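You operate a simulated robot arm through the tools that you are given. There is no shell and no other tool. Be economical: measure what you need, move in short steps, check, and stop when the job is done.

You are at the controls of a simulated robot arm. One attempt, no reset.

Task
Take the green-headed rivet and put it on the corner end of the side bench. Put the red-headed peg from the side bench top on the top of the steps. Put the wedge from the tall table top on the corner end of the side bench. Take the block from the shelf under the far left bench and leave it on the vise bench top. Put one of the sanding blocks from the vise bench top on the shelf under the far left bench. Stack the job card that says "SET" from the vise bench top on top of the job card marked "vise". Press the up button two times. Put one of the blue-headed rivets from the stern end of the long bench on the scrap piece on the landing boards in the hull. Take the red-headed rivet from the left wall bench and leave it on the cream fasten card. Put the board that says "62" from the stem end of the left wall bench on the beige pale board on the left wall bench. Put the hammer from the third bay from the left of the window bench on the landing boards in the hull. Pull the chip drawer open. Any order will do.

The check looks at the end state, three seconds after you hand in, the way a careful person would. Anything else that was tipped, shoved, dropped, spilled or broken makes it a failure.

Robot
A 7-joint arm with a fingered hand on a trunk, on a base that drives. Base frame: it is fixed to the floor where the robot stands at the start and does not move with it; the origin is under the middle of the robot, x ahead of it, y to its left, z up; the surface under the hand at the start is at about z = 0.86. Units: m, degrees, N and s.
Its first joint turns from -69.0 to 172.0 degrees. Places, roughly: block (20x6x3 cm) [-5, 12.3, 0.4]; blue-headed rivet (3x3x7 cm) [-3.8, 6.7, 0.5]; board [-5.5, 4.5, 1]; chip drawer [-5.5, -2.3, 0.3]; corner end of the side bench [0.6, -1.4, 0.9]; fasten card [-5.5, 5, 1]; green-headed rivet (3x3x4 cm) [0.5, 0.1, 0.9]; hammer (19x3x9 cm) [0.5, 7.8, 0.9]; job card [-5.5, 12.75, 1]; landing boards in the hull [-3, 9.3, 0.8]; pale board (20x13x2 cm) [-5.7, 6.6, 0.9]; red-headed peg (3x3x7 cm) [0.8, -0.2, 0.9]; red-headed rivet (3x3x4 cm) [-5.5, 4.8, 0.9]; sanding block (10x6x4 cm) [-4.9, 13, 0.9]; scrap piece (12x5x3 cm) [-3.3, 9.1, 0.8]; shelf under the far left bench [-5.2, 12.3, 0.4]; top of the steps [-1.8, 2.1, 0.5]; up button [-5.1, 8.2, 1]; vise bench top [-5.2, 12.3, 0.9]; wedge (11x5x4 cm) [0.1, 1, 1]. Payload 5 kg.
The tool frame sits at the grasp point between the pads (the TCP): z along the fingers, y along the line on which they close. The tips reach 0.032 m beyond it. The gripper opens to 0.16 m. The gripper's body begins 0.089 m behind the TCP. The gripper is a hand of 3 fingers: y runs from the thumb to the fingers, the wrist lies at [0, 0, -0.252] in the tool frame, and closing takes about 1.5 s.
Orientation is that of the tool frame in the base frame, as a unit quaternion [w, x, y, z]. With the fingers straight down and closing along the base's y, the tool's x points along the base's -x, its y along +y and its z along -z.

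Tools
- The arm moves only by the tool move_arm. Its argument "steps" is a list of rows, each an object of numbers (a shift or turn left out is 0, a gripper value left out holds the last): "x", "y", "z": the shift along the base's x, y, z in m; "wx", "wy", "wz": the turn, a rotation vector about the base's x, y, z in degrees. In form: [{"x": .., "y": .., "z": .., "wx": .., "wy": .., "wz": ..}, ...]. A call has 1 to 12 rows; each row shifts and turns the commanded pose from where the row before left it. "jaw" is the opening, from 0 (shut) to 1 (fully open), set as the call begins (left out, the last holds). Rows are played at 5 a second. More than 0.05 m and 8.6 degrees between two rows, or a gripper value outside its range, and nothing of the call is played. Where a pose cannot be reached the arm comes as near as it can. A force on the tool above 40 N (or 10 N above the force at the start of the call, whichever is more), or a blocked arm, ends the call early, and 0.2 s more pass. The fingers move at their own pace (about 0.108 m/s each) and stop on an object; they squeeze with about 28 N. The grip force told is the motor's: it shows also when the fingers shut on nothing. Time passes only in rows, and 0.2 s behind the last, so rows that do not move let the fingers close. The reply holds the time, the measured pose of the TCP, the force on the tool along the base axes, the opening and the grip force, in the units named above and with some noise, with the torque about the TCP (base axes, N m) and any sound that the robot's microphone picked up, and new pictures: "show" is both (left out), scene, wrist or none.
- Cameras (640 x 400 px; columns grow to the right, rows downward): "scene" is now at [0.1372, 0.0124, 1.4626]; the picture's right is [0.15, -0.99, -0.00], its down [-0.60, -0.09, -0.80] and it looks along [0.79, 0.12, -0.61] (base axes); focal length 214 px, centre (320, 200). "wrist" rides on the gripper at [0.065, -0.004, -0.116] in the tool frame; the picture's right is [0.06, 1.00, 0.00], its down [-0.87, 0.05, -0.49] and it looks along [-0.49, 0.03, 0.87] (tool axes); focal length 261 px, centre (320, 200). There is no depth. A picture from a camera that has moved, and an enlarged one, comes with that camera's place and axes in the base frame and with its lens.
- move_column(by): slides the trunk up (or, below 0, down) by that many m; the arm and the scene camera ride with it, the base frame stays. It gives what a move gives, with no picture.
- roll_base(legs): drives the robot by 1 to 6 legs, each [ahead, left, turn to the left] in m, m and degrees, along the robot's own axes; the way and the turn of a leg run together, so that a leg with both is an arc; at most 1.5 m and 180 degrees a leg. The arm and the cameras ride along, it lands a little off, and it stops where it bumps. It gives what a move gives, and a new picture of the scene camera.
- finger_targets(finger1, finger2, thumb_bend): sets how far each is bent, from 0 (flat) to 1 (curled in); at 0.3 the hand is open as for a grip, at 0.7 the pads meet at the TCP. One left out holds its place. A second passes; each finger stops where it meets its share of the squeeze, and holds until it gets a number again. A gripper value or a shape takes the hand back. It gives what a move gives, with no picture; readings hold the bend of each and the force on the fingers (four entries, about 0 where the hand has none), thumb and palm.
- preshape(shape): the hand has 3 fingers and takes this shape, open, in about a second: jaw (thumb against the fingers, like two jaws); tri (thumb and two fingers); tip (a fingertip pinch); poke (one finger out to press); point (the index stretched); flat (the hand flat); cup (the hand cupped); fist (a fist). The gripper value then closes the fingers along that shape, each until it touches; the sizes above hold for jaw. It gives what a move gives, with no picture.
- turn_head(pan, tilt): turns the head with the scene camera to pan (to the left, within 86 degrees either way) and tilt (down, from -29 to 69), counted from straight ahead of the robot. It gives what a move gives, and a new picture of the scene camera.
- close_up(camera, box): a new picture of the part [left, top, right, bottom] of that camera's present view, enlarged. It takes no simulated time.
- close_job(): hands the job in; it is judged then, once.

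Go step by step. Nothing tells you exact positions but the pictures and the camera data: compare them with the known pose of the tool, close in by small moves and look again before you grip or let go. The budget is 546 turns and 360 pictures, counting those below and the enlarged ones. Unless the task says otherwise, let go and move clear before handing in.

The tools are called as name(argument=value, ...) on one line, values as JSON. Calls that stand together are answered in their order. move_arm: Moves the arm, as the interface text tells. Its arguments: {"type":"object","properties":{"steps":{"type":"array","items":{"type":"object","properties":{"x":{"type":"number"},"y":{"type":"number"},"z":{"type":"number"},"wx":{"type":"number"},"wy":{"type":"number"},"wz":{"type":"number"}}}},"jaw":{"type":"number"},"show":{"type":"string","enum":["both","scene","wrist","none"]}},"required":["steps"]} The other tools are called the same way: move_column (by) slides the trunk up or down; preshape (shape) gives the hand a shape; finger_targets (finger1, finger2, thumb_bend) moves the fingers one by one; roll_base (legs) drives the base; turn_head (pan, tilt) turns the head that bears the scene camera; close_up (camera, box) takes an enlarged picture of a part of a camera's view; close_job () hands the job in.

At the start:

```text
time: 0.0
position: [0.6449, -0.2512, 1.1656]
tcp_rot: [0.0, 0.0, 1.0, 0.001]
ft_force: [-0.7, -0.3, 1.1]
torque: [-0.01, 0.02, 0.03]
finger_gap: 0.1598
finger_force: 0.0
shape: jaw
bend: [0.3, 0.3, 0.3]
finger forces: [0.0, 0.1, 0.0, 0.1, 0.0, 0.1]
trunk travel left (down, up): [-0.625, 0.315]
robot x, y, heading: [0.0012, -0.001, 0.1]
head pan, tilt: [8.5, 37.3]
```

scene: 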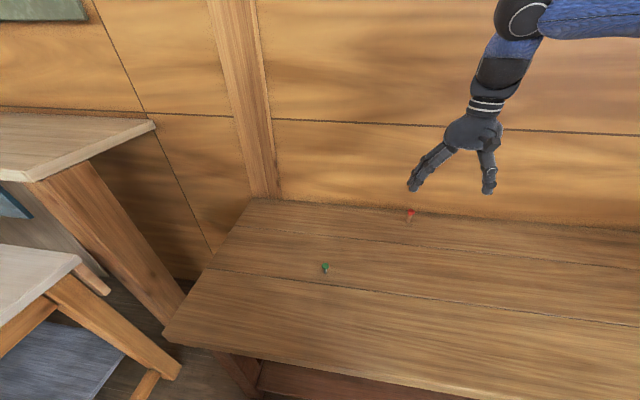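
wrist: 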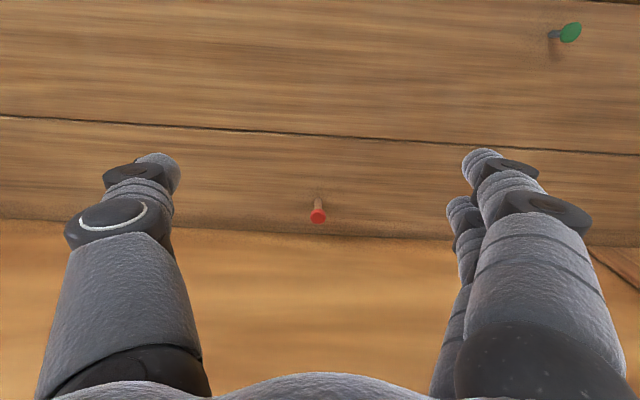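

The green rivet stands at about (0.54, 0.055) and the red peg at about (0.81, -0.24) on the side bench. I move above the green rivet first.

move_arm(steps=[{"x": -0.015, "y": 0.044}, {"x": -0.015, "y": 0.044}, {"x": -0.015, "y": 0.044}, {"x": -0.015, "y": 0.044}, {"x": -0.015, "y": 0.044}, {"x": -0.015, "y": 0.044}, {"x": -0.015, "y": 0.042, "z": -0.02}, {"z": -0.045}, {"z": -0.045}, {"z": -0.045}, {}])

turn_head(pan=-60, tilt=30)

```text
time: 2.4
position: [0.5404, 0.056, 1.0116]
tcp_rot: [0.0, 0.0, 1.0, 0.0]
ft_force: [-0.3, -0.5, 0.5]
torque: [0.01, -0.06, 0.0]
finger_gap: 0.1601
finger_force: 0.1
shape: jaw
bend: [0.3, 0.3, 0.3]
finger forces: [0.1, 0.0, 0.0, 0.0, 0.0, 0.1]
trunk travel left (down, up): [-0.625, 0.315]
robot x, y, heading: [0.0032, -0.0011, -0.1]
head pan, tilt: [8.5, 37.3]
camera scene: at [0.1363, 0.0132, 1.4627], right [0.15, -0.99, 0.0], down [-0.6, -0.09, -0.8], along [0.79, 0.12, -0.61], focal length 214 px, centre (320, 200)
camera wrist: at [0.4758, 0.0533, 1.127], right [-0.06, 1.0, 0.0], down [0.87, 0.05, 0.49], along [0.49, 0.03, -0.87], focal length 261 px, centre (320, 200)
```

scene: 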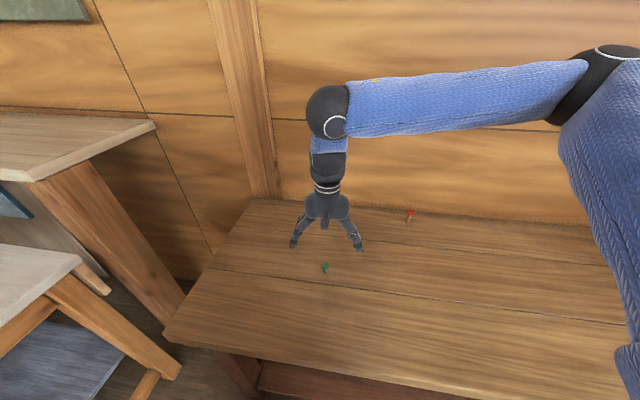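
wrist: 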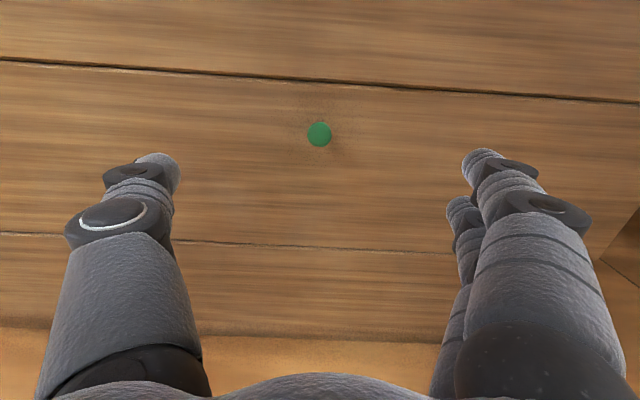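

```text
time: 3.8
position: [0.5407, 0.0551, 1.0124]
tcp_rot: [0.0, 0.0, 1.0, 0.0]
ft_force: [0.6, 0.3, -0.8]
torque: [-0.01, -0.01, 0.03]
finger_gap: 0.1597
finger_force: 0.0
shape: jaw
bend: [0.3, 0.3, 0.3]
finger forces: [0.0, 0.1, 0.1, 0.0, 0.0, 0.1]
trunk travel left (down, up): [-0.625, 0.315]
robot x, y, heading: [0.0002, -0.003, 0.1]
head pan, tilt: [-60.0, 30.0]
camera scene: at [0.0968, -0.0785, 1.4738], right [-0.87, -0.5, 0.0], down [-0.25, 0.43, -0.87], along [0.43, -0.75, -0.5], focal length 214 px, centre (320, 200)
```

scene: 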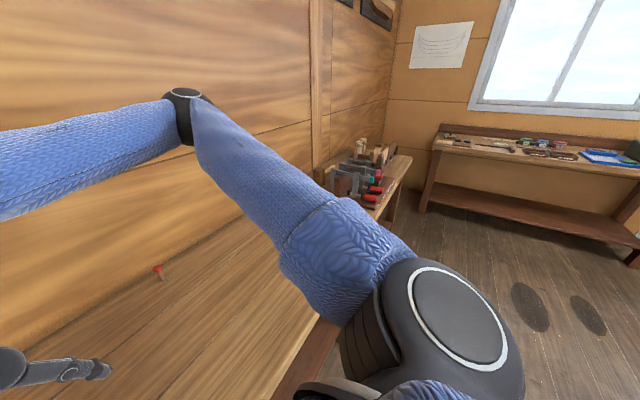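

The rivet is centred under the hand. I descend, shut the fingers on it and look.

move_arm(steps=[{"x": -0.004, "z": -0.04}, {"z": -0.04}, {"z": -0.03}, {}], show="wrist")

move_arm(steps=[{}, {}, {}, {}, {}, {}, {}, {}], jaw=0, show="wrist")

```text
time: 4.8
position: [0.5367, 0.0544, 0.9004]
tcp_rot: [-0.001, 0.001, 1.0, 0.0]
ft_force: [-1.3, -1.1, 1.2]
torque: [0.0, -0.03, -0.01]
finger_gap: 0.16
finger_force: 0.1
shape: jaw
bend: [0.3, 0.3, 0.3]
finger forces: [0.1, 0.0, 0.1, 0.0, 0.0, 0.0]
trunk travel left (down, up): [-0.625, 0.315]
robot x, y, heading: [0.0017, 0.0016, -0.1]
head pan, tilt: [-60.0, 30.0]
camera wrist: at [0.4721, 0.0519, 1.0145], right [-0.06, 1.0, 0.0], down [0.87, 0.05, 0.49], along [0.49, 0.03, -0.87], focal length 261 px, centre (320, 200)
```

wrist: 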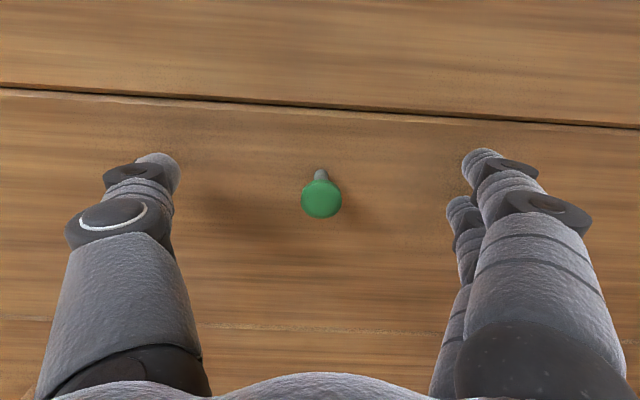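

```text
time: 6.6
position: [0.5358, 0.055, 0.8995]
tcp_rot: [0.0, 0.0, 1.0, 0.0]
ft_force: [-0.7, -0.3, 0.2]
torque: [0.02, -0.04, -0.01]
finger_gap: 0.0001
finger_force: 28.1
shape: jaw
bend: [0.68, 0.7, 0.71]
finger forces: [0.5, 0.5, 0.0, 0.0, 0.0, 0.0]
trunk travel left (down, up): [-0.625, 0.315]
robot x, y, heading: [-0.0029, -0.0009, 0.1]
head pan, tilt: [-60.0, 30.0]
camera wrist: at [0.4727, 0.0518, 1.0145], right [-0.06, 1.0, 0.0], down [0.87, 0.05, 0.49], along [0.49, 0.03, -0.87], focal length 261 px, centre (320, 200)
```

wrist: 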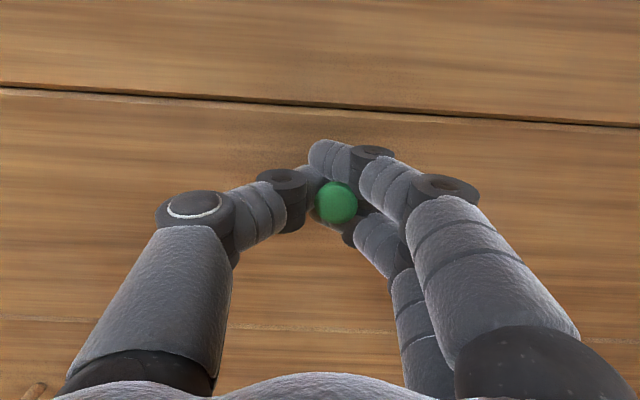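

The gap reads zero, so I take a close look at how the rivet sits.

close_up(camera="wrist", box=[220, 110, 460, 290])

```text
2.22 times, centred on (340, 200) of wrist
camera zoom: at [0.4727, 0.0518, 1.0145], right [-0.06, 1.0, 0.0], down [0.87, 0.05, 0.49], along [0.49, 0.03, -0.87], focal length 579 px, centre (276, 200)
```

zoom: 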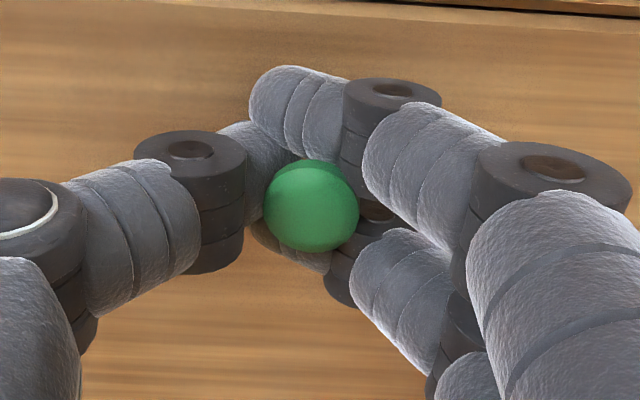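

The head is caged loosely between the fingertips rather than pinched. I open, rise a little, and try the fingertip pinch shape.

move_arm(steps=[{}, {}, {}, {}, {}, {}, {}, {}], jaw=1, show="none")

move_arm(steps=[{"z": 0.05}, {"z": 0.03}], show="none")

preshape(shape="tip")

move_arm(steps=[{}], show="wrist")

```text
time: 8.4
position: [0.5366, 0.0547, 0.8992]
tcp_rot: [0.0, 0.001, 1.0, 0.0]
ft_force: [0.6, -0.2, 0.4]
torque: [0.0, -0.01, 0.01]
finger_gap: 0.1597
finger_force: 0.1
shape: jaw
bend: [0.3, 0.3, 0.3]
finger forces: [0.1, 0.0, 0.0, 0.0, 0.0, 0.0]
trunk travel left (down, up): [-0.625, 0.315]
robot x, y, heading: [-0.0006, 0.0015, 0.0]
head pan, tilt: [-60.0, 30.0]
```

```text
time: 9.0
position: [0.536, 0.0556, 0.9794]
tcp_rot: [-0.001, -0.001, 1.0, 0.0]
ft_force: [-0.7, -0.2, -0.3]
torque: [-0.01, 0.04, 0.02]
finger_gap: 0.1601
finger_force: 0.0
shape: jaw
bend: [0.3, 0.3, 0.3]
finger forces: [0.0, 0.1, 0.0, 0.1, 0.0, 0.0]
trunk travel left (down, up): [-0.625, 0.315]
robot x, y, heading: [-0.001, 0.0003, -0.1]
head pan, tilt: [-60.0, 30.0]
```

```text
time: 9.9
position: [0.5354, 0.0536, 0.979]
tcp_rot: [0.001, 0.0, 1.0, 0.001]
ft_force: [0.3, 0.4, 0.5]
torque: [-0.02, -0.03, 0.01]
finger_gap: 0.1598
finger_force: 0.0
shape: tip
bend: [0.3, 0.3, 0.3]
finger forces: [0.0, 0.1, 0.1, 0.0, 0.0, 0.1]
trunk travel left (down, up): [-0.625, 0.315]
robot x, y, heading: [0.0002, 0.0026, 0.0]
head pan, tilt: [-60.0, 30.0]
```

```text
time: 10.3
position: [0.5356, 0.0548, 0.9799]
tcp_rot: [0.0, 0.0, 1.0, 0.001]
ft_force: [0.4, -0.3, 0.2]
torque: [0.02, -0.01, 0.04]
finger_gap: 0.1603
finger_force: 0.1
shape: tip
bend: [0.3, 0.3, 0.3]
finger forces: [0.0, 0.1, 0.1, 0.0, 0.0, 0.0]
trunk travel left (down, up): [-0.625, 0.315]
robot x, y, heading: [0.0004, 0.0012, 0.0]
head pan, tilt: [-60.0, 30.0]
camera wrist: at [0.4717, 0.0518, 1.0949], right [-0.06, 1.0, 0.0], down [0.87, 0.05, 0.49], along [0.49, 0.03, -0.87], focal length 261 px, centre (320, 200)
```

wrist: 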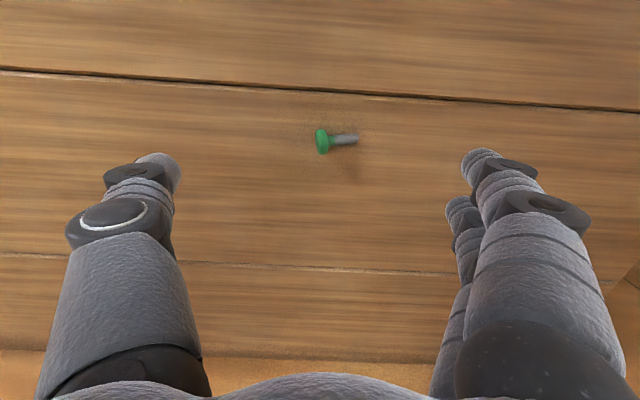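

The rivet now lies along y at about (0.537, 0.07). I turn the hand 90° to grip across it and test how the tip shape closes in the air.

move_arm(steps=[{"wz": 8.2}, {"wz": 8.2}, {"wz": 8.2}, {"wz": 8.2}, {"wz": 8.2}, {"wz": 8.2}, {"wz": 8.2}, {"wz": 8.2}, {"wz": 8.2}, {"wz": 8.1}, {"wz": 8.1}, {"y": 0.015}], jaw=0)

```text
time: 12.9
position: [0.5367, 0.0706, 0.98]
tcp_rot: [0.0, 0.708, -0.706, 0.0]
ft_force: [0.3, -0.2, -0.1]
torque: [-0.03, 0.0, -0.02]
finger_gap: 0.0002
finger_force: 27.9
shape: tip
bend: [0.65, 0.65, 0.67]
finger forces: [0.1, 0.1, 0.1, 0.1, 0.0, 0.1]
trunk travel left (down, up): [-0.625, 0.315]
robot x, y, heading: [-0.0018, -0.0022, 0.1]
head pan, tilt: [-60.0, 30.0]
camera scene: at [0.0968, -0.0775, 1.4739], right [-0.87, -0.5, 0.0], down [-0.25, 0.43, -0.87], along [0.43, -0.75, -0.5], focal length 214 px, centre (320, 200)
camera wrist: at [0.5418, 0.006, 1.0959], right [-1.0, -0.06, 0.0], down [-0.05, 0.87, 0.49], along [-0.03, 0.49, -0.87], focal length 261 px, centre (320, 200)
```

scene: 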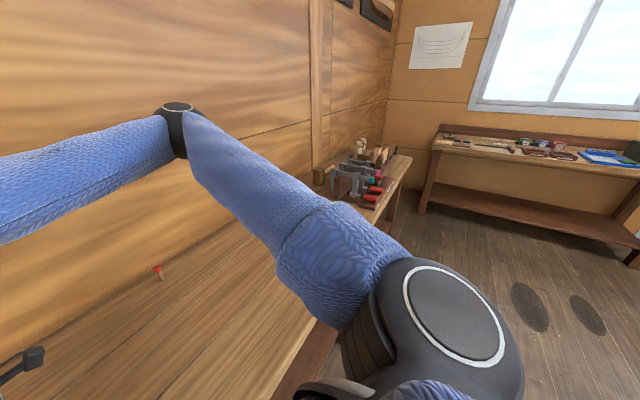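
wrist: 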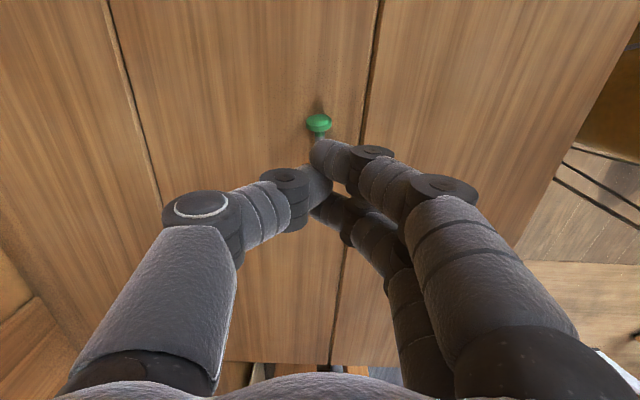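

The pinch works. I go back to the jaw shape partly open, descend over the lying rivet and close.

preshape(shape="jaw")

move_arm(steps=[{"z": -0.03}, {"z": -0.03}, {"z": -0.022}, {}], jaw=0.5, show="wrist")

```text
time: 13.8
position: [0.5366, 0.0687, 0.9799]
tcp_rot: [0.0, -0.707, 0.707, 0.0]
ft_force: [0.5, -0.3, 0.1]
torque: [-0.02, -0.03, -0.04]
finger_gap: 0.1598
finger_force: 0.1
shape: jaw
bend: [0.3, 0.3, 0.3]
finger forces: [0.0, 0.0, 0.1, 0.0, 0.0, 0.0]
trunk travel left (down, up): [-0.625, 0.315]
robot x, y, heading: [0.0003, 0.0002, 0.0]
head pan, tilt: [-60.0, 30.0]
```

```text
time: 14.8
position: [0.5359, 0.0699, 0.8997]
tcp_rot: [0.0, 0.707, -0.707, -0.001]
ft_force: [-0.4, 0.3, 0.3]
torque: [0.02, -0.01, -0.02]
finger_gap: 0.0808
finger_force: 0.0
shape: jaw
bend: [0.72, 0.72, 0.7]
finger forces: [0.0, 0.0, 0.1, 0.1, 0.1, 0.0]
trunk travel left (down, up): [-0.625, 0.315]
robot x, y, heading: [0.0044, -0.0015, 0.1]
head pan, tilt: [-60.0, 30.0]
camera wrist: at [0.5413, 0.0057, 1.0142], right [-1.0, -0.06, 0.0], down [-0.05, 0.87, 0.49], along [-0.03, 0.49, -0.87], focal length 261 px, centre (320, 200)
```

wrist: 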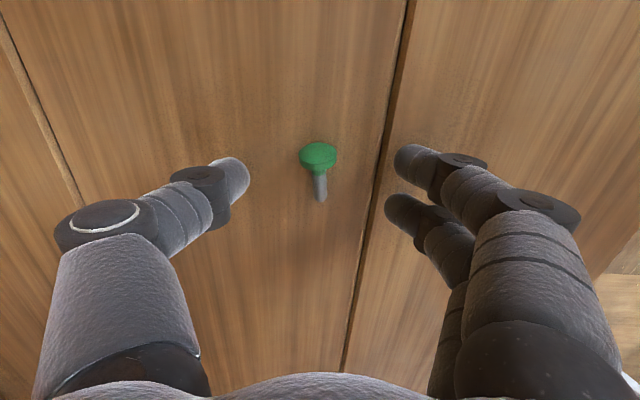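

move_arm(steps=[{"y": -0.007, "z": -0.007}, {}, {}], show="none")

move_arm(steps=[{}, {}, {}, {}, {}, {}], jaw=0, show="wrist")

```text
time: 15.6
position: [0.5362, 0.0623, 0.8933]
tcp_rot: [0.0, -0.707, 0.707, 0.0]
ft_force: [-0.2, 0.8, 14.7]
torque: [0.05, 0.76, -0.07]
finger_gap: 0.0801
finger_force: 0.1
shape: jaw
bend: [0.73, 0.73, 0.7]
finger forces: [7.3, 7.3, 0.0, 0.1, 0.0, 0.0]
trunk travel left (down, up): [-0.625, 0.315]
robot x, y, heading: [-0.0004, 0.0004, 0.0]
head pan, tilt: [-60.0, 30.0]
```

```text
time: 17.0
position: [0.5374, 0.0626, 0.8922]
tcp_rot: [0.001, -0.707, 0.707, 0.0]
ft_force: [-1.3, 0.4, 0.4]
torque: [-0.02, 0.06, -0.04]
finger_gap: 0.0154
finger_force: 28.2
shape: jaw
bend: [0.75, 0.75, 0.73]
finger forces: [7.6, 5.3, 0.0, 0.0, 11.2, 0.0]
trunk travel left (down, up): [-0.625, 0.315]
robot x, y, heading: [0.0005, -0.0004, 0.0]
head pan, tilt: [-60.0, 30.0]
camera wrist: at [0.542, -0.0012, 1.0072], right [-1.0, -0.06, 0.0], down [-0.05, 0.87, 0.49], along [-0.03, 0.49, -0.87], focal length 261 px, centre (320, 200)
```

wrist: 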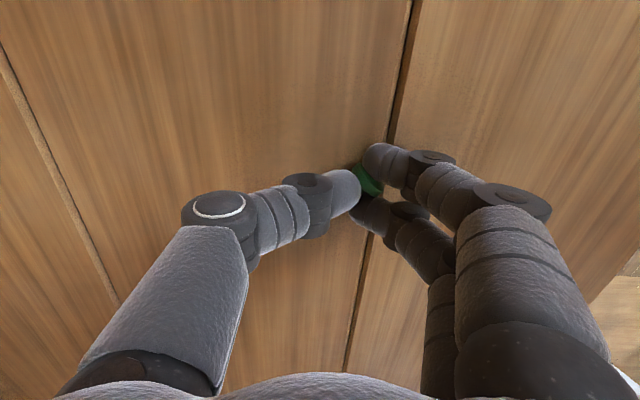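

Gripped with force on all three fingers. I lift it clear and check.

move_arm(steps=[{"z": 0.03}, {"z": 0.05}, {"z": 0.05}, {"z": 0.05}, {}], show="wrist")

```text
time: 18.2
position: [0.5394, 0.0599, 1.0704]
tcp_rot: [-0.001, -0.706, 0.708, 0.001]
ft_force: [0.2, -0.1, -0.3]
torque: [-0.01, 0.0, 0.01]
finger_gap: 0.0156
finger_force: 27.8
shape: jaw
bend: [0.75, 0.75, 0.73]
finger forces: [6.8, 5.2, 0.0, 0.1, 11.7, 0.0]
trunk travel left (down, up): [-0.625, 0.315]
robot x, y, heading: [0.0048, -0.0002, 0.0]
head pan, tilt: [-60.0, 30.0]
camera wrist: at [0.5443, -0.0045, 1.1859], right [-1.0, -0.06, 0.0], down [-0.05, 0.87, 0.49], along [-0.03, 0.49, -0.87], focal length 261 px, centre (320, 200)
```

wrist: 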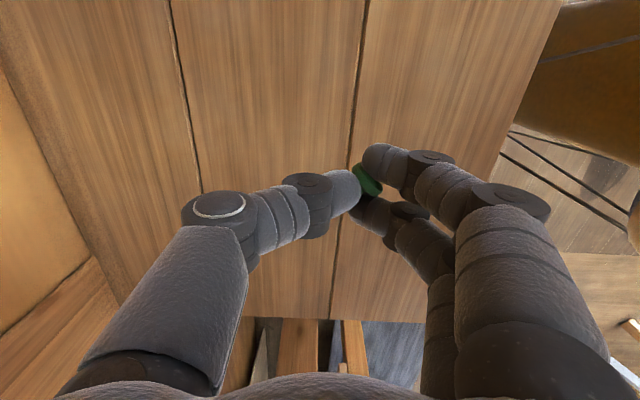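

Held well. I drive to the right along the bench and look at the corner end.

roll_base(legs=[[0, -0.8, 0]])

turn_head(pan=-35, tilt=40)

```text
time: 22.5
position: [0.5408, -0.7401, 1.0709]
tcp_rot: [0.0, 0.711, -0.704, 0.0]
ft_force: [-0.5, -0.5, 0.0]
torque: [0.03, -0.01, 0.0]
finger_gap: 0.0154
finger_force: 28.3
shape: jaw
bend: [0.75, 0.75, 0.73]
finger forces: [6.8, 5.1, 0.1, 0.1, 11.6, 0.1]
trunk travel left (down, up): [-0.625, 0.315]
robot x, y, heading: [0.0021, -0.8074, 0.8]
head pan, tilt: [-60.0, 30.0]
camera scene: at [0.1024, -0.883, 1.4738], right [-0.86, -0.51, 0.0], down [-0.26, 0.43, -0.87], along [0.44, -0.74, -0.5], focal length 214 px, centre (320, 200)
```

scene: 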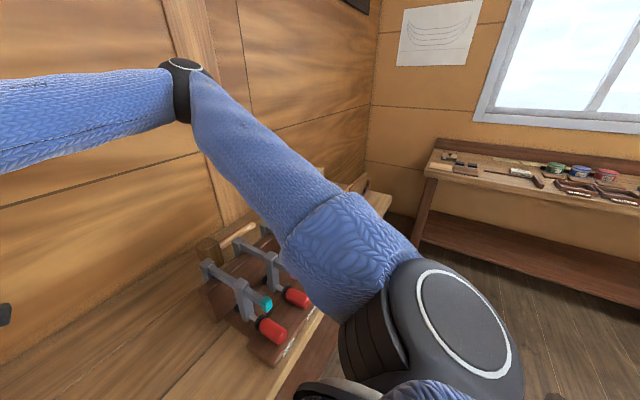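

```text
time: 23.4
position: [0.5419, -0.7383, 1.0701]
tcp_rot: [-0.001, 0.711, -0.703, -0.001]
ft_force: [0.1, 0.1, -0.3]
torque: [0.0, -0.01, 0.01]
finger_gap: 0.0154
finger_force: 27.6
shape: jaw
bend: [0.75, 0.75, 0.73]
finger forces: [6.8, 5.1, 0.0, 0.1, 11.6, 0.0]
trunk travel left (down, up): [-0.625, 0.315]
robot x, y, heading: [0.0026, -0.8076, 0.9]
head pan, tilt: [-35.0, 40.0]
camera scene: at [0.1265, -0.8527, 1.4585], right [-0.56, -0.83, 0.0], down [-0.53, 0.36, -0.77], along [0.63, -0.43, -0.64], focal length 214 px, centre (320, 200)
```

scene: 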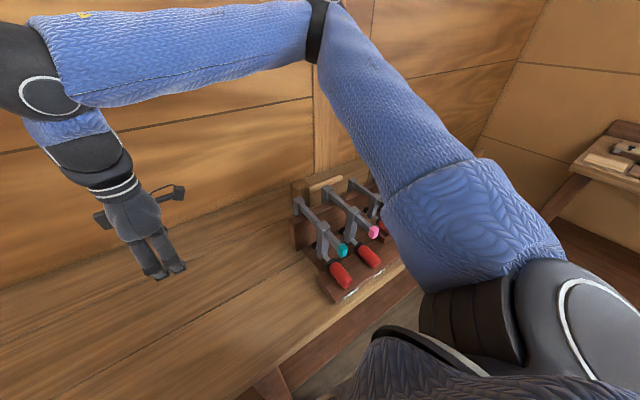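

A clamp rack stands around y≈-1.1; the named corner end lies further. I raise the hand well clear and drive further right for a look.

move_arm(steps=[{"z": 0.05}, {"z": 0.05}, {"z": 0.05}, {"z": 0.05}], show="none")

roll_base(legs=[[0, -0.7, -0.9]])

turn_head(pan=5, tilt=40)

```text
time: 24.4
position: [0.5378, -0.7368, 1.2719]
tcp_rot: [0.001, 0.711, -0.703, 0.0]
ft_force: [-0.2, -0.6, 0.3]
torque: [-0.03, -0.04, 0.02]
finger_gap: 0.015
finger_force: 28.2
shape: jaw
bend: [0.75, 0.75, 0.73]
finger forces: [7.0, 4.9, 0.0, 0.0, 11.7, 0.0]
trunk travel left (down, up): [-0.625, 0.315]
robot x, y, heading: [0.0058, -0.8015, 0.9]
head pan, tilt: [-35.0, 40.0]
```

```text
time: 28.2
position: [0.5428, -1.4385, 1.2734]
tcp_rot: [0.001, -0.704, 0.711, 0.0]
ft_force: [0.3, 0.2, -0.1]
torque: [0.06, -0.06, 0.03]
finger_gap: 0.0151
finger_force: 27.7
shape: jaw
bend: [0.75, 0.75, 0.73]
finger forces: [7.0, 5.0, 0.0, 0.0, 11.7, 0.0]
trunk travel left (down, up): [-0.625, 0.315]
robot x, y, heading: [0.0066, -1.4926, -0.4]
head pan, tilt: [-35.0, 40.0]
camera scene: at [0.1266, -1.5453, 1.4585], right [-0.58, -0.81, 0.0], down [-0.52, 0.37, -0.77], along [0.62, -0.44, -0.64], focal length 214 px, centre (320, 200)
```

scene: 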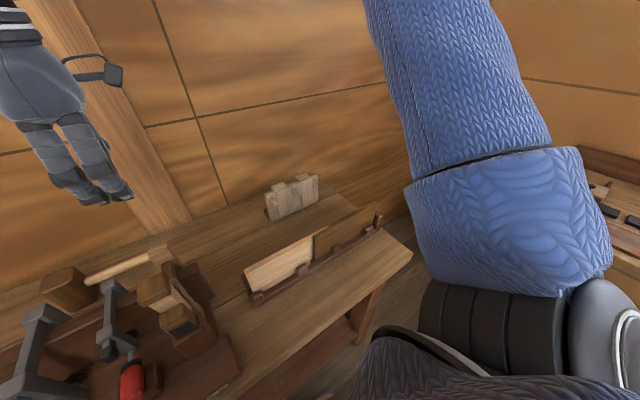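

```text
time: 29.3
position: [0.542, -1.437, 1.2715]
tcp_rot: [-0.001, -0.704, 0.71, 0.0]
ft_force: [0.9, 0.0, -0.3]
torque: [0.01, 0.0, -0.02]
finger_gap: 0.0153
finger_force: 28.0
shape: jaw
bend: [0.75, 0.75, 0.73]
finger forces: [7.1, 4.9, 0.0, 0.1, 11.6, 0.0]
trunk travel left (down, up): [-0.625, 0.315]
robot x, y, heading: [0.0046, -1.4995, -0.8]
head pan, tilt: [5.0, 40.0]
camera scene: at [0.1422, -1.4886, 1.4585], right [0.08, -1.0, 0.0], down [-0.64, -0.05, -0.77], along [0.76, 0.06, -0.64], focal length 214 px, centre (320, 200)
```

scene: 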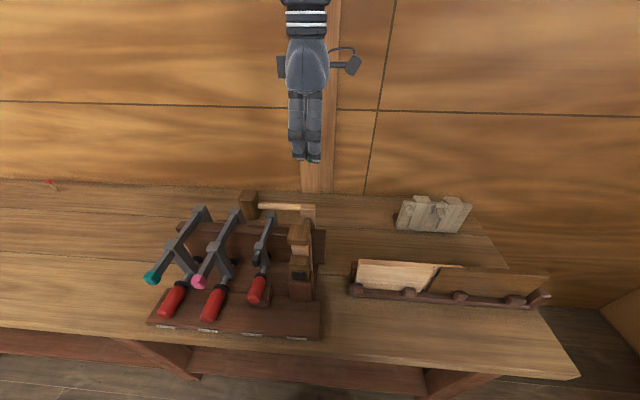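

The corner end has a free patch between the clamp board and the notched block, about (0.74, -1.58). I move over it and look down.

move_arm(steps=[{"x": 0.034, "y": -0.025}, {"x": 0.034, "y": -0.025}, {"x": 0.034, "y": -0.025}, {"x": 0.034, "y": -0.025}, {"x": 0.034, "y": -0.025}, {"x": 0.034, "y": -0.025}, {"z": -0.05}, {"z": -0.05}, {"z": -0.03}, {}])

```text
time: 31.5
position: [0.747, -1.5878, 1.1399]
tcp_rot: [0.001, -0.704, 0.71, -0.001]
ft_force: [-0.1, -0.1, -1.1]
torque: [-0.01, -0.01, 0.02]
finger_gap: 0.015
finger_force: 27.8
shape: jaw
bend: [0.75, 0.75, 0.73]
finger forces: [6.9, 4.9, 0.0, 0.0, 11.7, 0.1]
trunk travel left (down, up): [-0.625, 0.315]
robot x, y, heading: [0.0053, -1.4959, -0.5]
head pan, tilt: [5.0, 40.0]
camera scene: at [0.1417, -1.4884, 1.4586], right [0.08, -1.0, 0.0], down [-0.64, -0.05, -0.77], along [0.76, 0.06, -0.64], focal length 214 px, centre (320, 200)
camera wrist: at [0.751, -1.6517, 1.256], right [-1.0, -0.05, 0.0], down [-0.05, 0.87, 0.49], along [-0.03, 0.49, -0.87], focal length 261 px, centre (320, 200)
```

scene: 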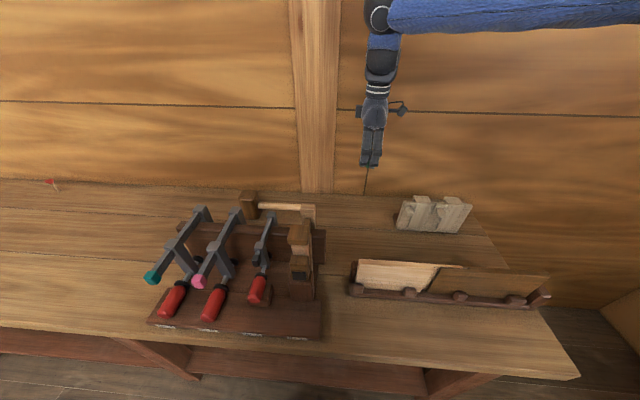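
wrist: 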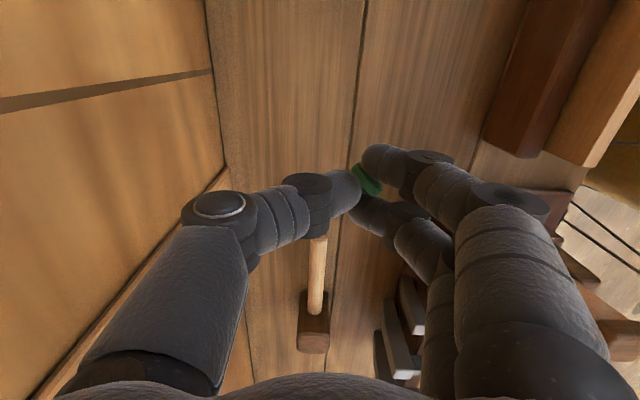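

The patch is clear. I set the rivet down there.

move_arm(steps=[{"z": -0.05}, {"z": -0.05}, {"z": -0.05}, {"z": -0.05}, {"z": -0.03}, {"z": -0.014}, {}], show="none")

move_arm(steps=[{}, {}, {}, {}], jaw=0.4, show="wrist")

```text
time: 33.1
position: [0.745, -1.5876, 0.8991]
tcp_rot: [0.0, -0.704, 0.711, 0.0]
ft_force: [0.2, -0.3, 0.2]
torque: [0.01, -0.01, -0.01]
finger_gap: 0.0151
finger_force: 28.2
shape: jaw
bend: [0.75, 0.75, 0.73]
finger forces: [6.8, 4.8, 0.0, 0.1, 11.9, 0.1]
trunk travel left (down, up): [-0.625, 0.315]
robot x, y, heading: [0.0077, -1.4935, -0.4]
head pan, tilt: [5.0, 40.0]
```

```text
time: 34.1
position: [0.7465, -1.5882, 0.8986]
tcp_rot: [0.001, -0.704, 0.71, -0.001]
ft_force: [-0.7, 0.1, 0.5]
torque: [0.03, 0.02, -0.03]
finger_gap: 0.0632
finger_force: 0.1
shape: jaw
bend: [0.73, 0.73, 0.7]
finger forces: [1.0, 1.2, 0.0, 0.0, 0.1, 0.0]
trunk travel left (down, up): [-0.625, 0.315]
robot x, y, heading: [0.0074, -1.4951, -0.4]
head pan, tilt: [5.0, 40.0]
camera wrist: at [0.7504, -1.6521, 1.013], right [-1.0, -0.05, 0.0], down [-0.05, 0.87, 0.49], along [-0.03, 0.49, -0.87], focal length 261 px, centre (320, 200)
```

wrist: 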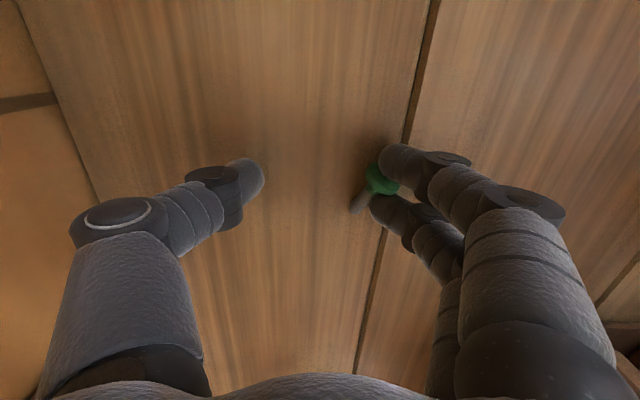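

move_arm(steps=[{}, {}, {}, {"z": 0.02}, {"z": 0.05}, {}], jaw=0.9, show="wrist")

```text
time: 35.5
position: [0.7456, -1.5883, 0.9659]
tcp_rot: [0.0, -0.704, 0.71, 0.0]
ft_force: [1.1, -0.6, -0.7]
torque: [0.0, -0.01, -0.01]
finger_gap: 0.1437
finger_force: 0.2
shape: jaw
bend: [0.48, 0.48, 0.44]
finger forces: [0.1, 0.0, 0.0, 0.1, 0.1, 0.1]
trunk travel left (down, up): [-0.625, 0.315]
robot x, y, heading: [0.0056, -1.4972, -0.5]
head pan, tilt: [5.0, 40.0]
camera wrist: at [0.7498, -1.6526, 1.0804], right [-1.0, -0.05, 0.0], down [-0.05, 0.87, 0.49], along [-0.03, 0.49, -0.87], focal length 261 px, centre (320, 200)
```

wrist: 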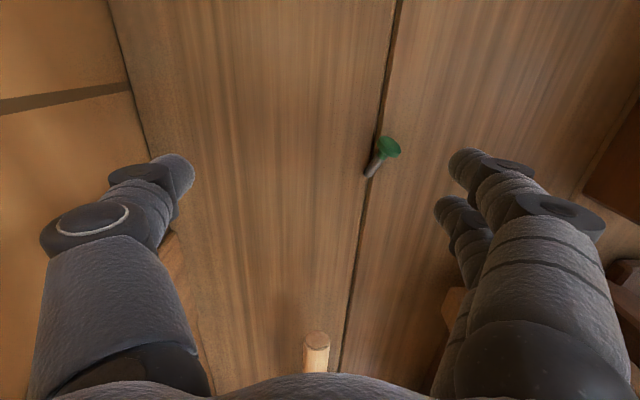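

The rivet rests on the corner end at about (0.69, -1.58). I rise, drive back to the red peg and turn the hand back.

move_arm(steps=[{"z": 0.05}, {"z": 0.05}, {"z": 0.05}, {"z": 0.05}, {"z": 0.05}, {"z": 0.05}, {"x": -0.05}, {"x": -0.05}], show="none")

roll_base(legs=[[0, 1.3, 0.5]])

move_arm(steps=[{"wz": -8.2}, {"wz": -8.2}, {"wz": -8.2}, {"wz": -8.2}, {"wz": -8.2}, {"wz": -8.2}, {"wz": -8.2}, {"wz": -8.2}, {"wz": -8.2}, {"wz": -8.1}, {"wz": -8.1}], jaw=0.5)

```text
time: 37.3
position: [0.6421, -1.5891, 1.2684]
tcp_rot: [0.002, -0.703, 0.711, -0.001]
ft_force: [-0.9, -0.2, 0.2]
torque: [-0.03, -0.05, 0.0]
finger_gap: 0.1437
finger_force: 0.0
shape: jaw
bend: [0.48, 0.48, 0.44]
finger forces: [0.1, 0.0, 0.0, 0.0, 0.1, 0.0]
trunk travel left (down, up): [-0.625, 0.315]
robot x, y, heading: [0.0034, -1.49, -0.7]
head pan, tilt: [5.0, 40.0]
```

```text
time: 43.8
position: [0.6478, -0.2865, 1.2672]
tcp_rot: [0.0, 0.71, -0.705, 0.001]
ft_force: [-0.1, 0.1, -0.2]
torque: [-0.01, 0.0, 0.04]
finger_gap: 0.1439
finger_force: 0.1
shape: jaw
bend: [0.48, 0.48, 0.44]
finger forces: [0.0, 0.0, 0.0, 0.0, 0.1, 0.0]
trunk travel left (down, up): [-0.625, 0.315]
robot x, y, heading: [0.0093, -0.1986, 0.4]
head pan, tilt: [5.0, 40.0]
camera scene: at [0.1437, -0.1922, 1.4585], right [0.09, -1.0, 0.0], down [-0.64, -0.06, -0.77], along [0.76, 0.07, -0.64], focal length 214 px, centre (320, 200)
```

scene: 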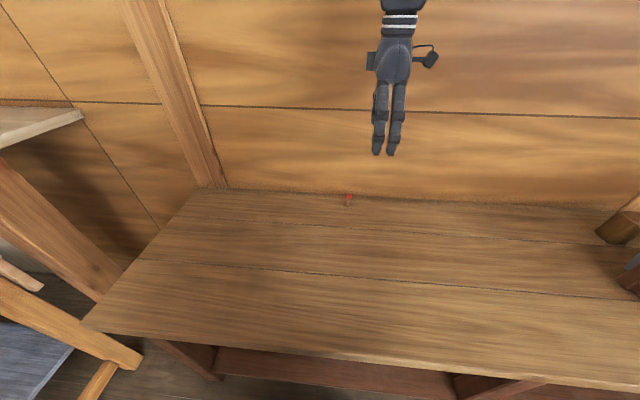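

```text
time: 46.2
position: [0.6474, -0.2864, 1.2673]
tcp_rot: [0.0, -0.002, 1.0, 0.0]
ft_force: [0.3, -0.7, -0.3]
torque: [0.0, 0.02, 0.0]
finger_gap: 0.0807
finger_force: 0.1
shape: jaw
bend: [0.72, 0.72, 0.7]
finger forces: [0.0, 0.0, 0.1, 0.0, 0.1, 0.0]
trunk travel left (down, up): [-0.625, 0.315]
robot x, y, heading: [0.0094, -0.2014, 0.3]
head pan, tilt: [5.0, 40.0]
camera scene: at [0.1437, -0.1926, 1.4585], right [0.09, -1.0, 0.0], down [-0.64, -0.06, -0.77], along [0.76, 0.07, -0.64], focal length 214 px, centre (320, 200)
camera wrist: at [0.5837, -0.2895, 1.3832], right [-0.07, 1.0, 0.0], down [0.87, 0.06, 0.49], along [0.49, 0.03, -0.87], focal length 261 px, centre (320, 200)
```

scene: 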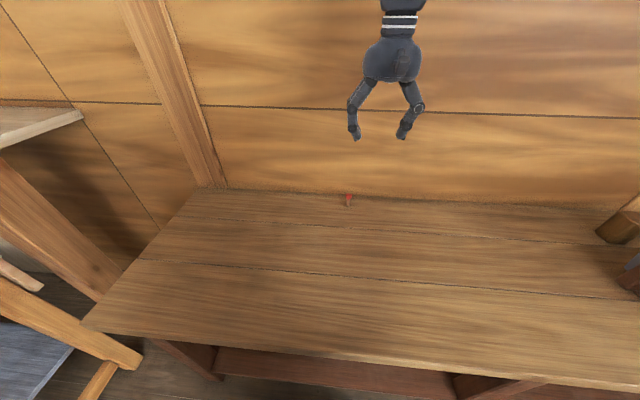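
wrist: 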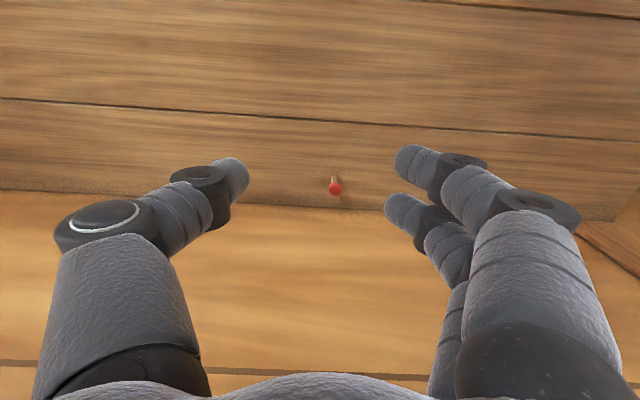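

The peg head is at about (0.808, -0.245, 0.925). I move above it.

move_arm(steps=[{"x": 0.04, "y": 0.01}, {"x": 0.04, "y": 0.01}, {"x": 0.04, "y": 0.01}, {"x": 0.04, "y": 0.011}, {"z": -0.05}, {"z": -0.05}, {"z": -0.05}, {"z": -0.05}, {"z": -0.045}, {}], show="wrist")

```text
time: 48.4
position: [0.8062, -0.2434, 1.024]
tcp_rot: [0.001, -0.003, 1.0, 0.0]
ft_force: [0.1, 0.0, -0.1]
torque: [-0.07, -0.02, -0.04]
finger_gap: 0.0804
finger_force: 0.0
shape: jaw
bend: [0.72, 0.72, 0.7]
finger forces: [0.0, 0.0, 0.1, 0.0, 0.1, 0.0]
trunk travel left (down, up): [-0.625, 0.315]
robot x, y, heading: [0.0053, -0.2008, 0.4]
head pan, tilt: [5.0, 40.0]
camera wrist: at [0.7411, -0.2468, 1.1391], right [-0.07, 1.0, 0.0], down [0.87, 0.06, 0.49], along [0.49, 0.03, -0.87], focal length 261 px, centre (320, 200)
```

wrist: 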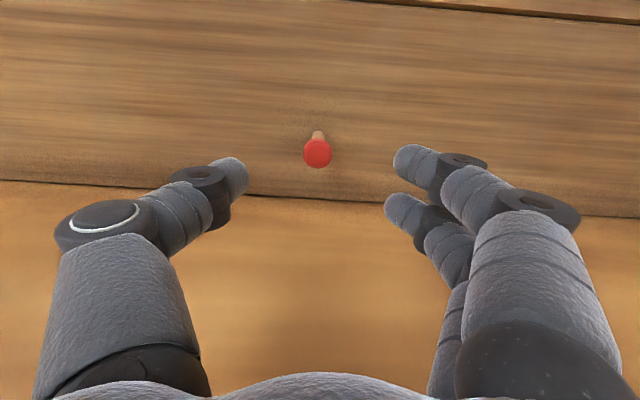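

move_arm(steps=[{"x": 0.008, "y": -0.001, "z": -0.04}, {"z": -0.041}, {}], show="wrist")

move_arm(steps=[{}, {}, {}, {}, {}], jaw=0, show="wrist")

```text
time: 49.2
position: [0.8152, -0.2451, 0.9424]
tcp_rot: [0.001, -0.002, 1.0, 0.0]
ft_force: [0.2, 0.1, 0.6]
torque: [0.0, -0.01, -0.02]
finger_gap: 0.0804
finger_force: 0.0
shape: jaw
bend: [0.72, 0.72, 0.7]
finger forces: [0.0, 0.0, 0.0, 0.0, 0.0, 0.0]
trunk travel left (down, up): [-0.625, 0.315]
robot x, y, heading: [0.0088, -0.1992, -0.1]
head pan, tilt: [5.0, 40.0]
camera wrist: at [0.7512, -0.2486, 1.0582], right [-0.07, 1.0, 0.0], down [0.87, 0.06, 0.49], along [0.49, 0.03, -0.87], focal length 261 px, centre (320, 200)
```

wrist: 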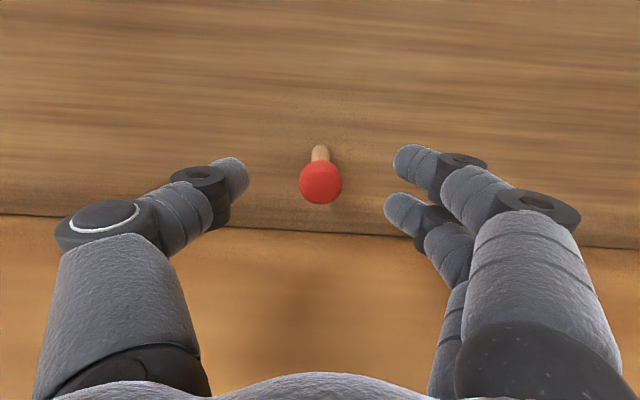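

```text
time: 50.4
position: [0.8149, -0.245, 0.9431]
tcp_rot: [0.0, -0.002, 1.0, 0.001]
ft_force: [-0.1, 0.1, 0.5]
torque: [-0.01, 0.0, 0.01]
finger_gap: 0.0132
finger_force: 28.0
shape: jaw
bend: [0.71, 0.72, 0.7]
finger forces: [10.3, 14.4, 0.0, 0.0, 24.6, 0.0]
trunk travel left (down, up): [-0.625, 0.315]
robot x, y, heading: [0.0066, -0.2007, 0.5]
head pan, tilt: [5.0, 40.0]
camera wrist: at [0.7515, -0.2486, 1.0581], right [-0.07, 1.0, 0.0], down [0.87, 0.06, 0.49], along [0.49, 0.03, -0.87], focal length 261 px, centre (320, 200)
```

wrist: 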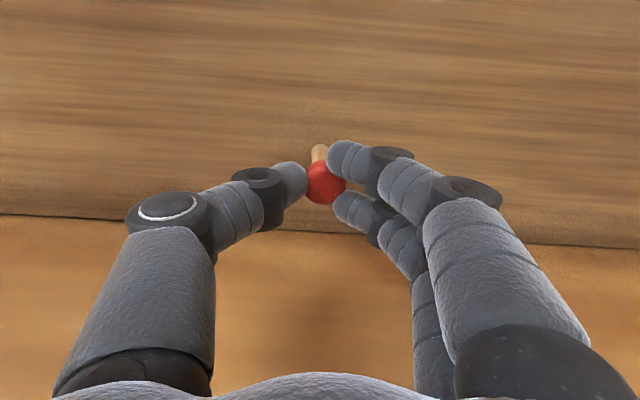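

The peg is held firmly by its head. I lift it and look around to find the way to the steps.

move_arm(steps=[{"z": 0.04}, {"z": 0.05}, {"z": 0.05}, {"z": 0.05}, {"x": -0.05, "z": 0.05}, {"x": -0.05, "z": 0.05}, {"x": -0.05}, {"x": -0.05}], show="wrist")

turn_head(pan=80, tilt=15)

```text
refused: row 5 steps farther than a row can; nothing moved
```

```text
time: 51.8
position: [0.8151, -0.2443, 0.9421]
tcp_rot: [0.0, -0.002, 1.0, 0.0]
ft_force: [-0.1, 0.0, 0.1]
torque: [-0.02, 0.02, -0.04]
finger_gap: 0.0131
finger_force: 27.7
shape: jaw
bend: [0.71, 0.72, 0.7]
finger forces: [10.4, 14.4, 0.1, 0.1, 24.7, 0.0]
trunk travel left (down, up): [-0.625, 0.315]
robot x, y, heading: [0.0087, -0.1979, 0.1]
head pan, tilt: [80.0, 15.0]
camera scene: at [0.0749, -0.1084, 1.498], right [0.99, -0.17, 0.0], down [-0.04, -0.26, -0.97], along [0.16, 0.95, -0.26], focal length 214 px, centre (320, 200)
```

scene: 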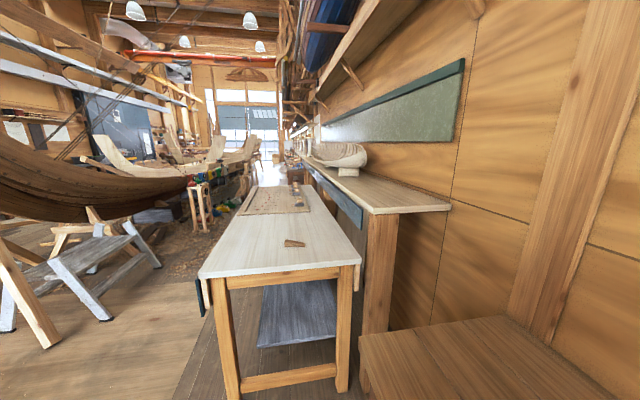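

The wedge is on the tall table near (0.11, 0.96), and the steps are near (-1.85, 2.1). I lift the peg and drive over to the steps.

move_arm(steps=[{"z": 0.04}, {"z": 0.05}, {"z": 0.05}, {"z": 0.05}, {"z": 0.05}, {"x": -0.05}, {"x": -0.05}, {"x": -0.05}, {"x": -0.05}, {"x": -0.05}], show="wrist")

roll_base(legs=[[-1.0, 0, 0], [0, 0, 90], [1.2, 0, 0]])

```text
time: 54.0
position: [0.5656, -0.2477, 1.1849]
tcp_rot: [0.001, -0.002, 1.0, 0.001]
ft_force: [-0.2, 0.1, 1.4]
torque: [0.02, -0.06, 0.0]
finger_gap: 0.0131
finger_force: 27.8
shape: jaw
bend: [0.71, 0.72, 0.7]
finger forces: [12.4, 15.4, 0.0, 0.0, 24.4, 0.0]
trunk travel left (down, up): [-0.625, 0.315]
robot x, y, heading: [0.0055, -0.199, -0.1]
head pan, tilt: [80.0, 15.0]
camera wrist: at [0.5006, -0.2513, 1.3002], right [-0.07, 1.0, 0.0], down [0.87, 0.06, 0.49], along [0.49, 0.03, -0.87], focal length 261 px, centre (320, 200)
```

wrist: 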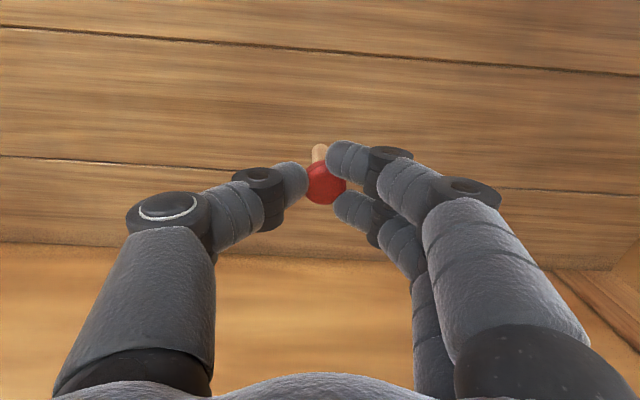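

```text
time: 68.6
position: [-0.9114, 1.5454, 1.1844]
tcp_rot: [0.0, -0.703, 0.711, 0.0]
ft_force: [0.8, -0.5, 0.2]
torque: [-0.02, -0.01, 0.0]
finger_gap: 0.0136
finger_force: 28.0
shape: jaw
bend: [0.71, 0.72, 0.7]
finger forces: [10.5, 15.2, 0.1, 0.0, 24.5, 0.0]
trunk travel left (down, up): [-0.625, 0.315]
robot x, y, heading: [-0.9723, 0.9884, 89.3]
head pan, tilt: [80.0, 15.0]
camera scene: at [-1.0587, 1.0556, 1.498], right [0.19, 0.98, 0.0], down [0.25, -0.05, -0.97], along [-0.95, 0.18, -0.26], focal length 214 px, centre (320, 200)
```

scene: 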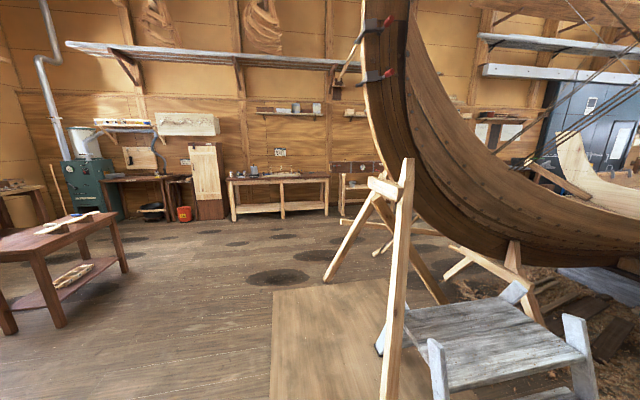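

The steps' tread spans about x -2.0..-1.6, y 1.72..2.5. I drive alongside, face it and lower the trunk.

roll_base(legs=[[1.07, 0.0, 0.7], [0, 0, 90]])

turn_head(pan=0, tilt=45)

```text
time: 77.8
position: [-1.5229, 2.0876, 1.1843]
tcp_rot: [0.0, 1.0, 0.003, 0.0]
ft_force: [-0.6, 0.2, 0.0]
torque: [0.03, 0.0, -0.01]
finger_gap: 0.013
finger_force: 27.9
shape: jaw
bend: [0.71, 0.72, 0.7]
finger forces: [9.3, 15.4, 0.0, 0.1, 24.6, 0.0]
trunk travel left (down, up): [-0.625, 0.315]
robot x, y, heading: [-0.9633, 2.0429, -179.8]
head pan, tilt: [80.0, 15.0]
camera scene: at [-1.0291, 1.9478, 1.4981], right [-0.99, 0.17, 0.0], down [0.04, 0.26, -0.97], along [-0.16, -0.95, -0.26], focal length 214 px, centre (320, 200)
```

scene: 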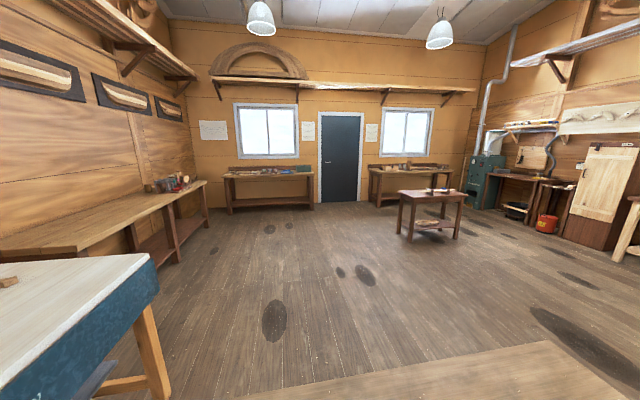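

```text
time: 79.4
position: [-1.523, 2.0869, 1.1848]
tcp_rot: [0.0, 1.0, 0.002, 0.0]
ft_force: [0.5, 0.1, -0.9]
torque: [-0.01, 0.01, -0.01]
finger_gap: 0.0129
finger_force: 28.1
shape: jaw
bend: [0.71, 0.72, 0.7]
finger forces: [9.4, 15.5, 0.0, 0.0, 24.5, 0.1]
trunk travel left (down, up): [-0.625, 0.315]
robot x, y, heading: [-0.9648, 2.0423, -179.6]
head pan, tilt: [0.0, 45.0]
camera scene: at [-1.0945, 2.0397, 1.4512], right [-0.01, 1.0, 0.0], down [0.71, 0.0, -0.71], along [-0.71, 0.0, -0.71], focal length 214 px, centre (320, 200)
```

scene: 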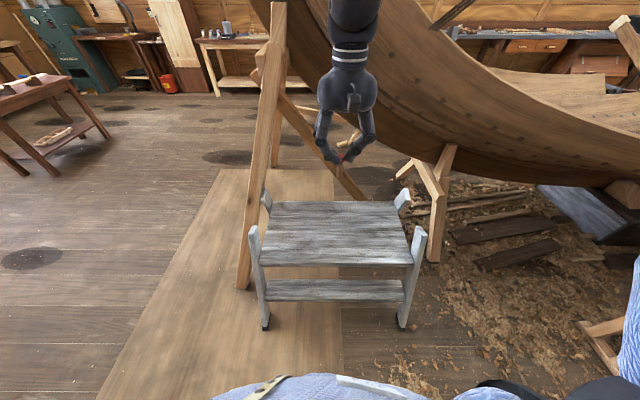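

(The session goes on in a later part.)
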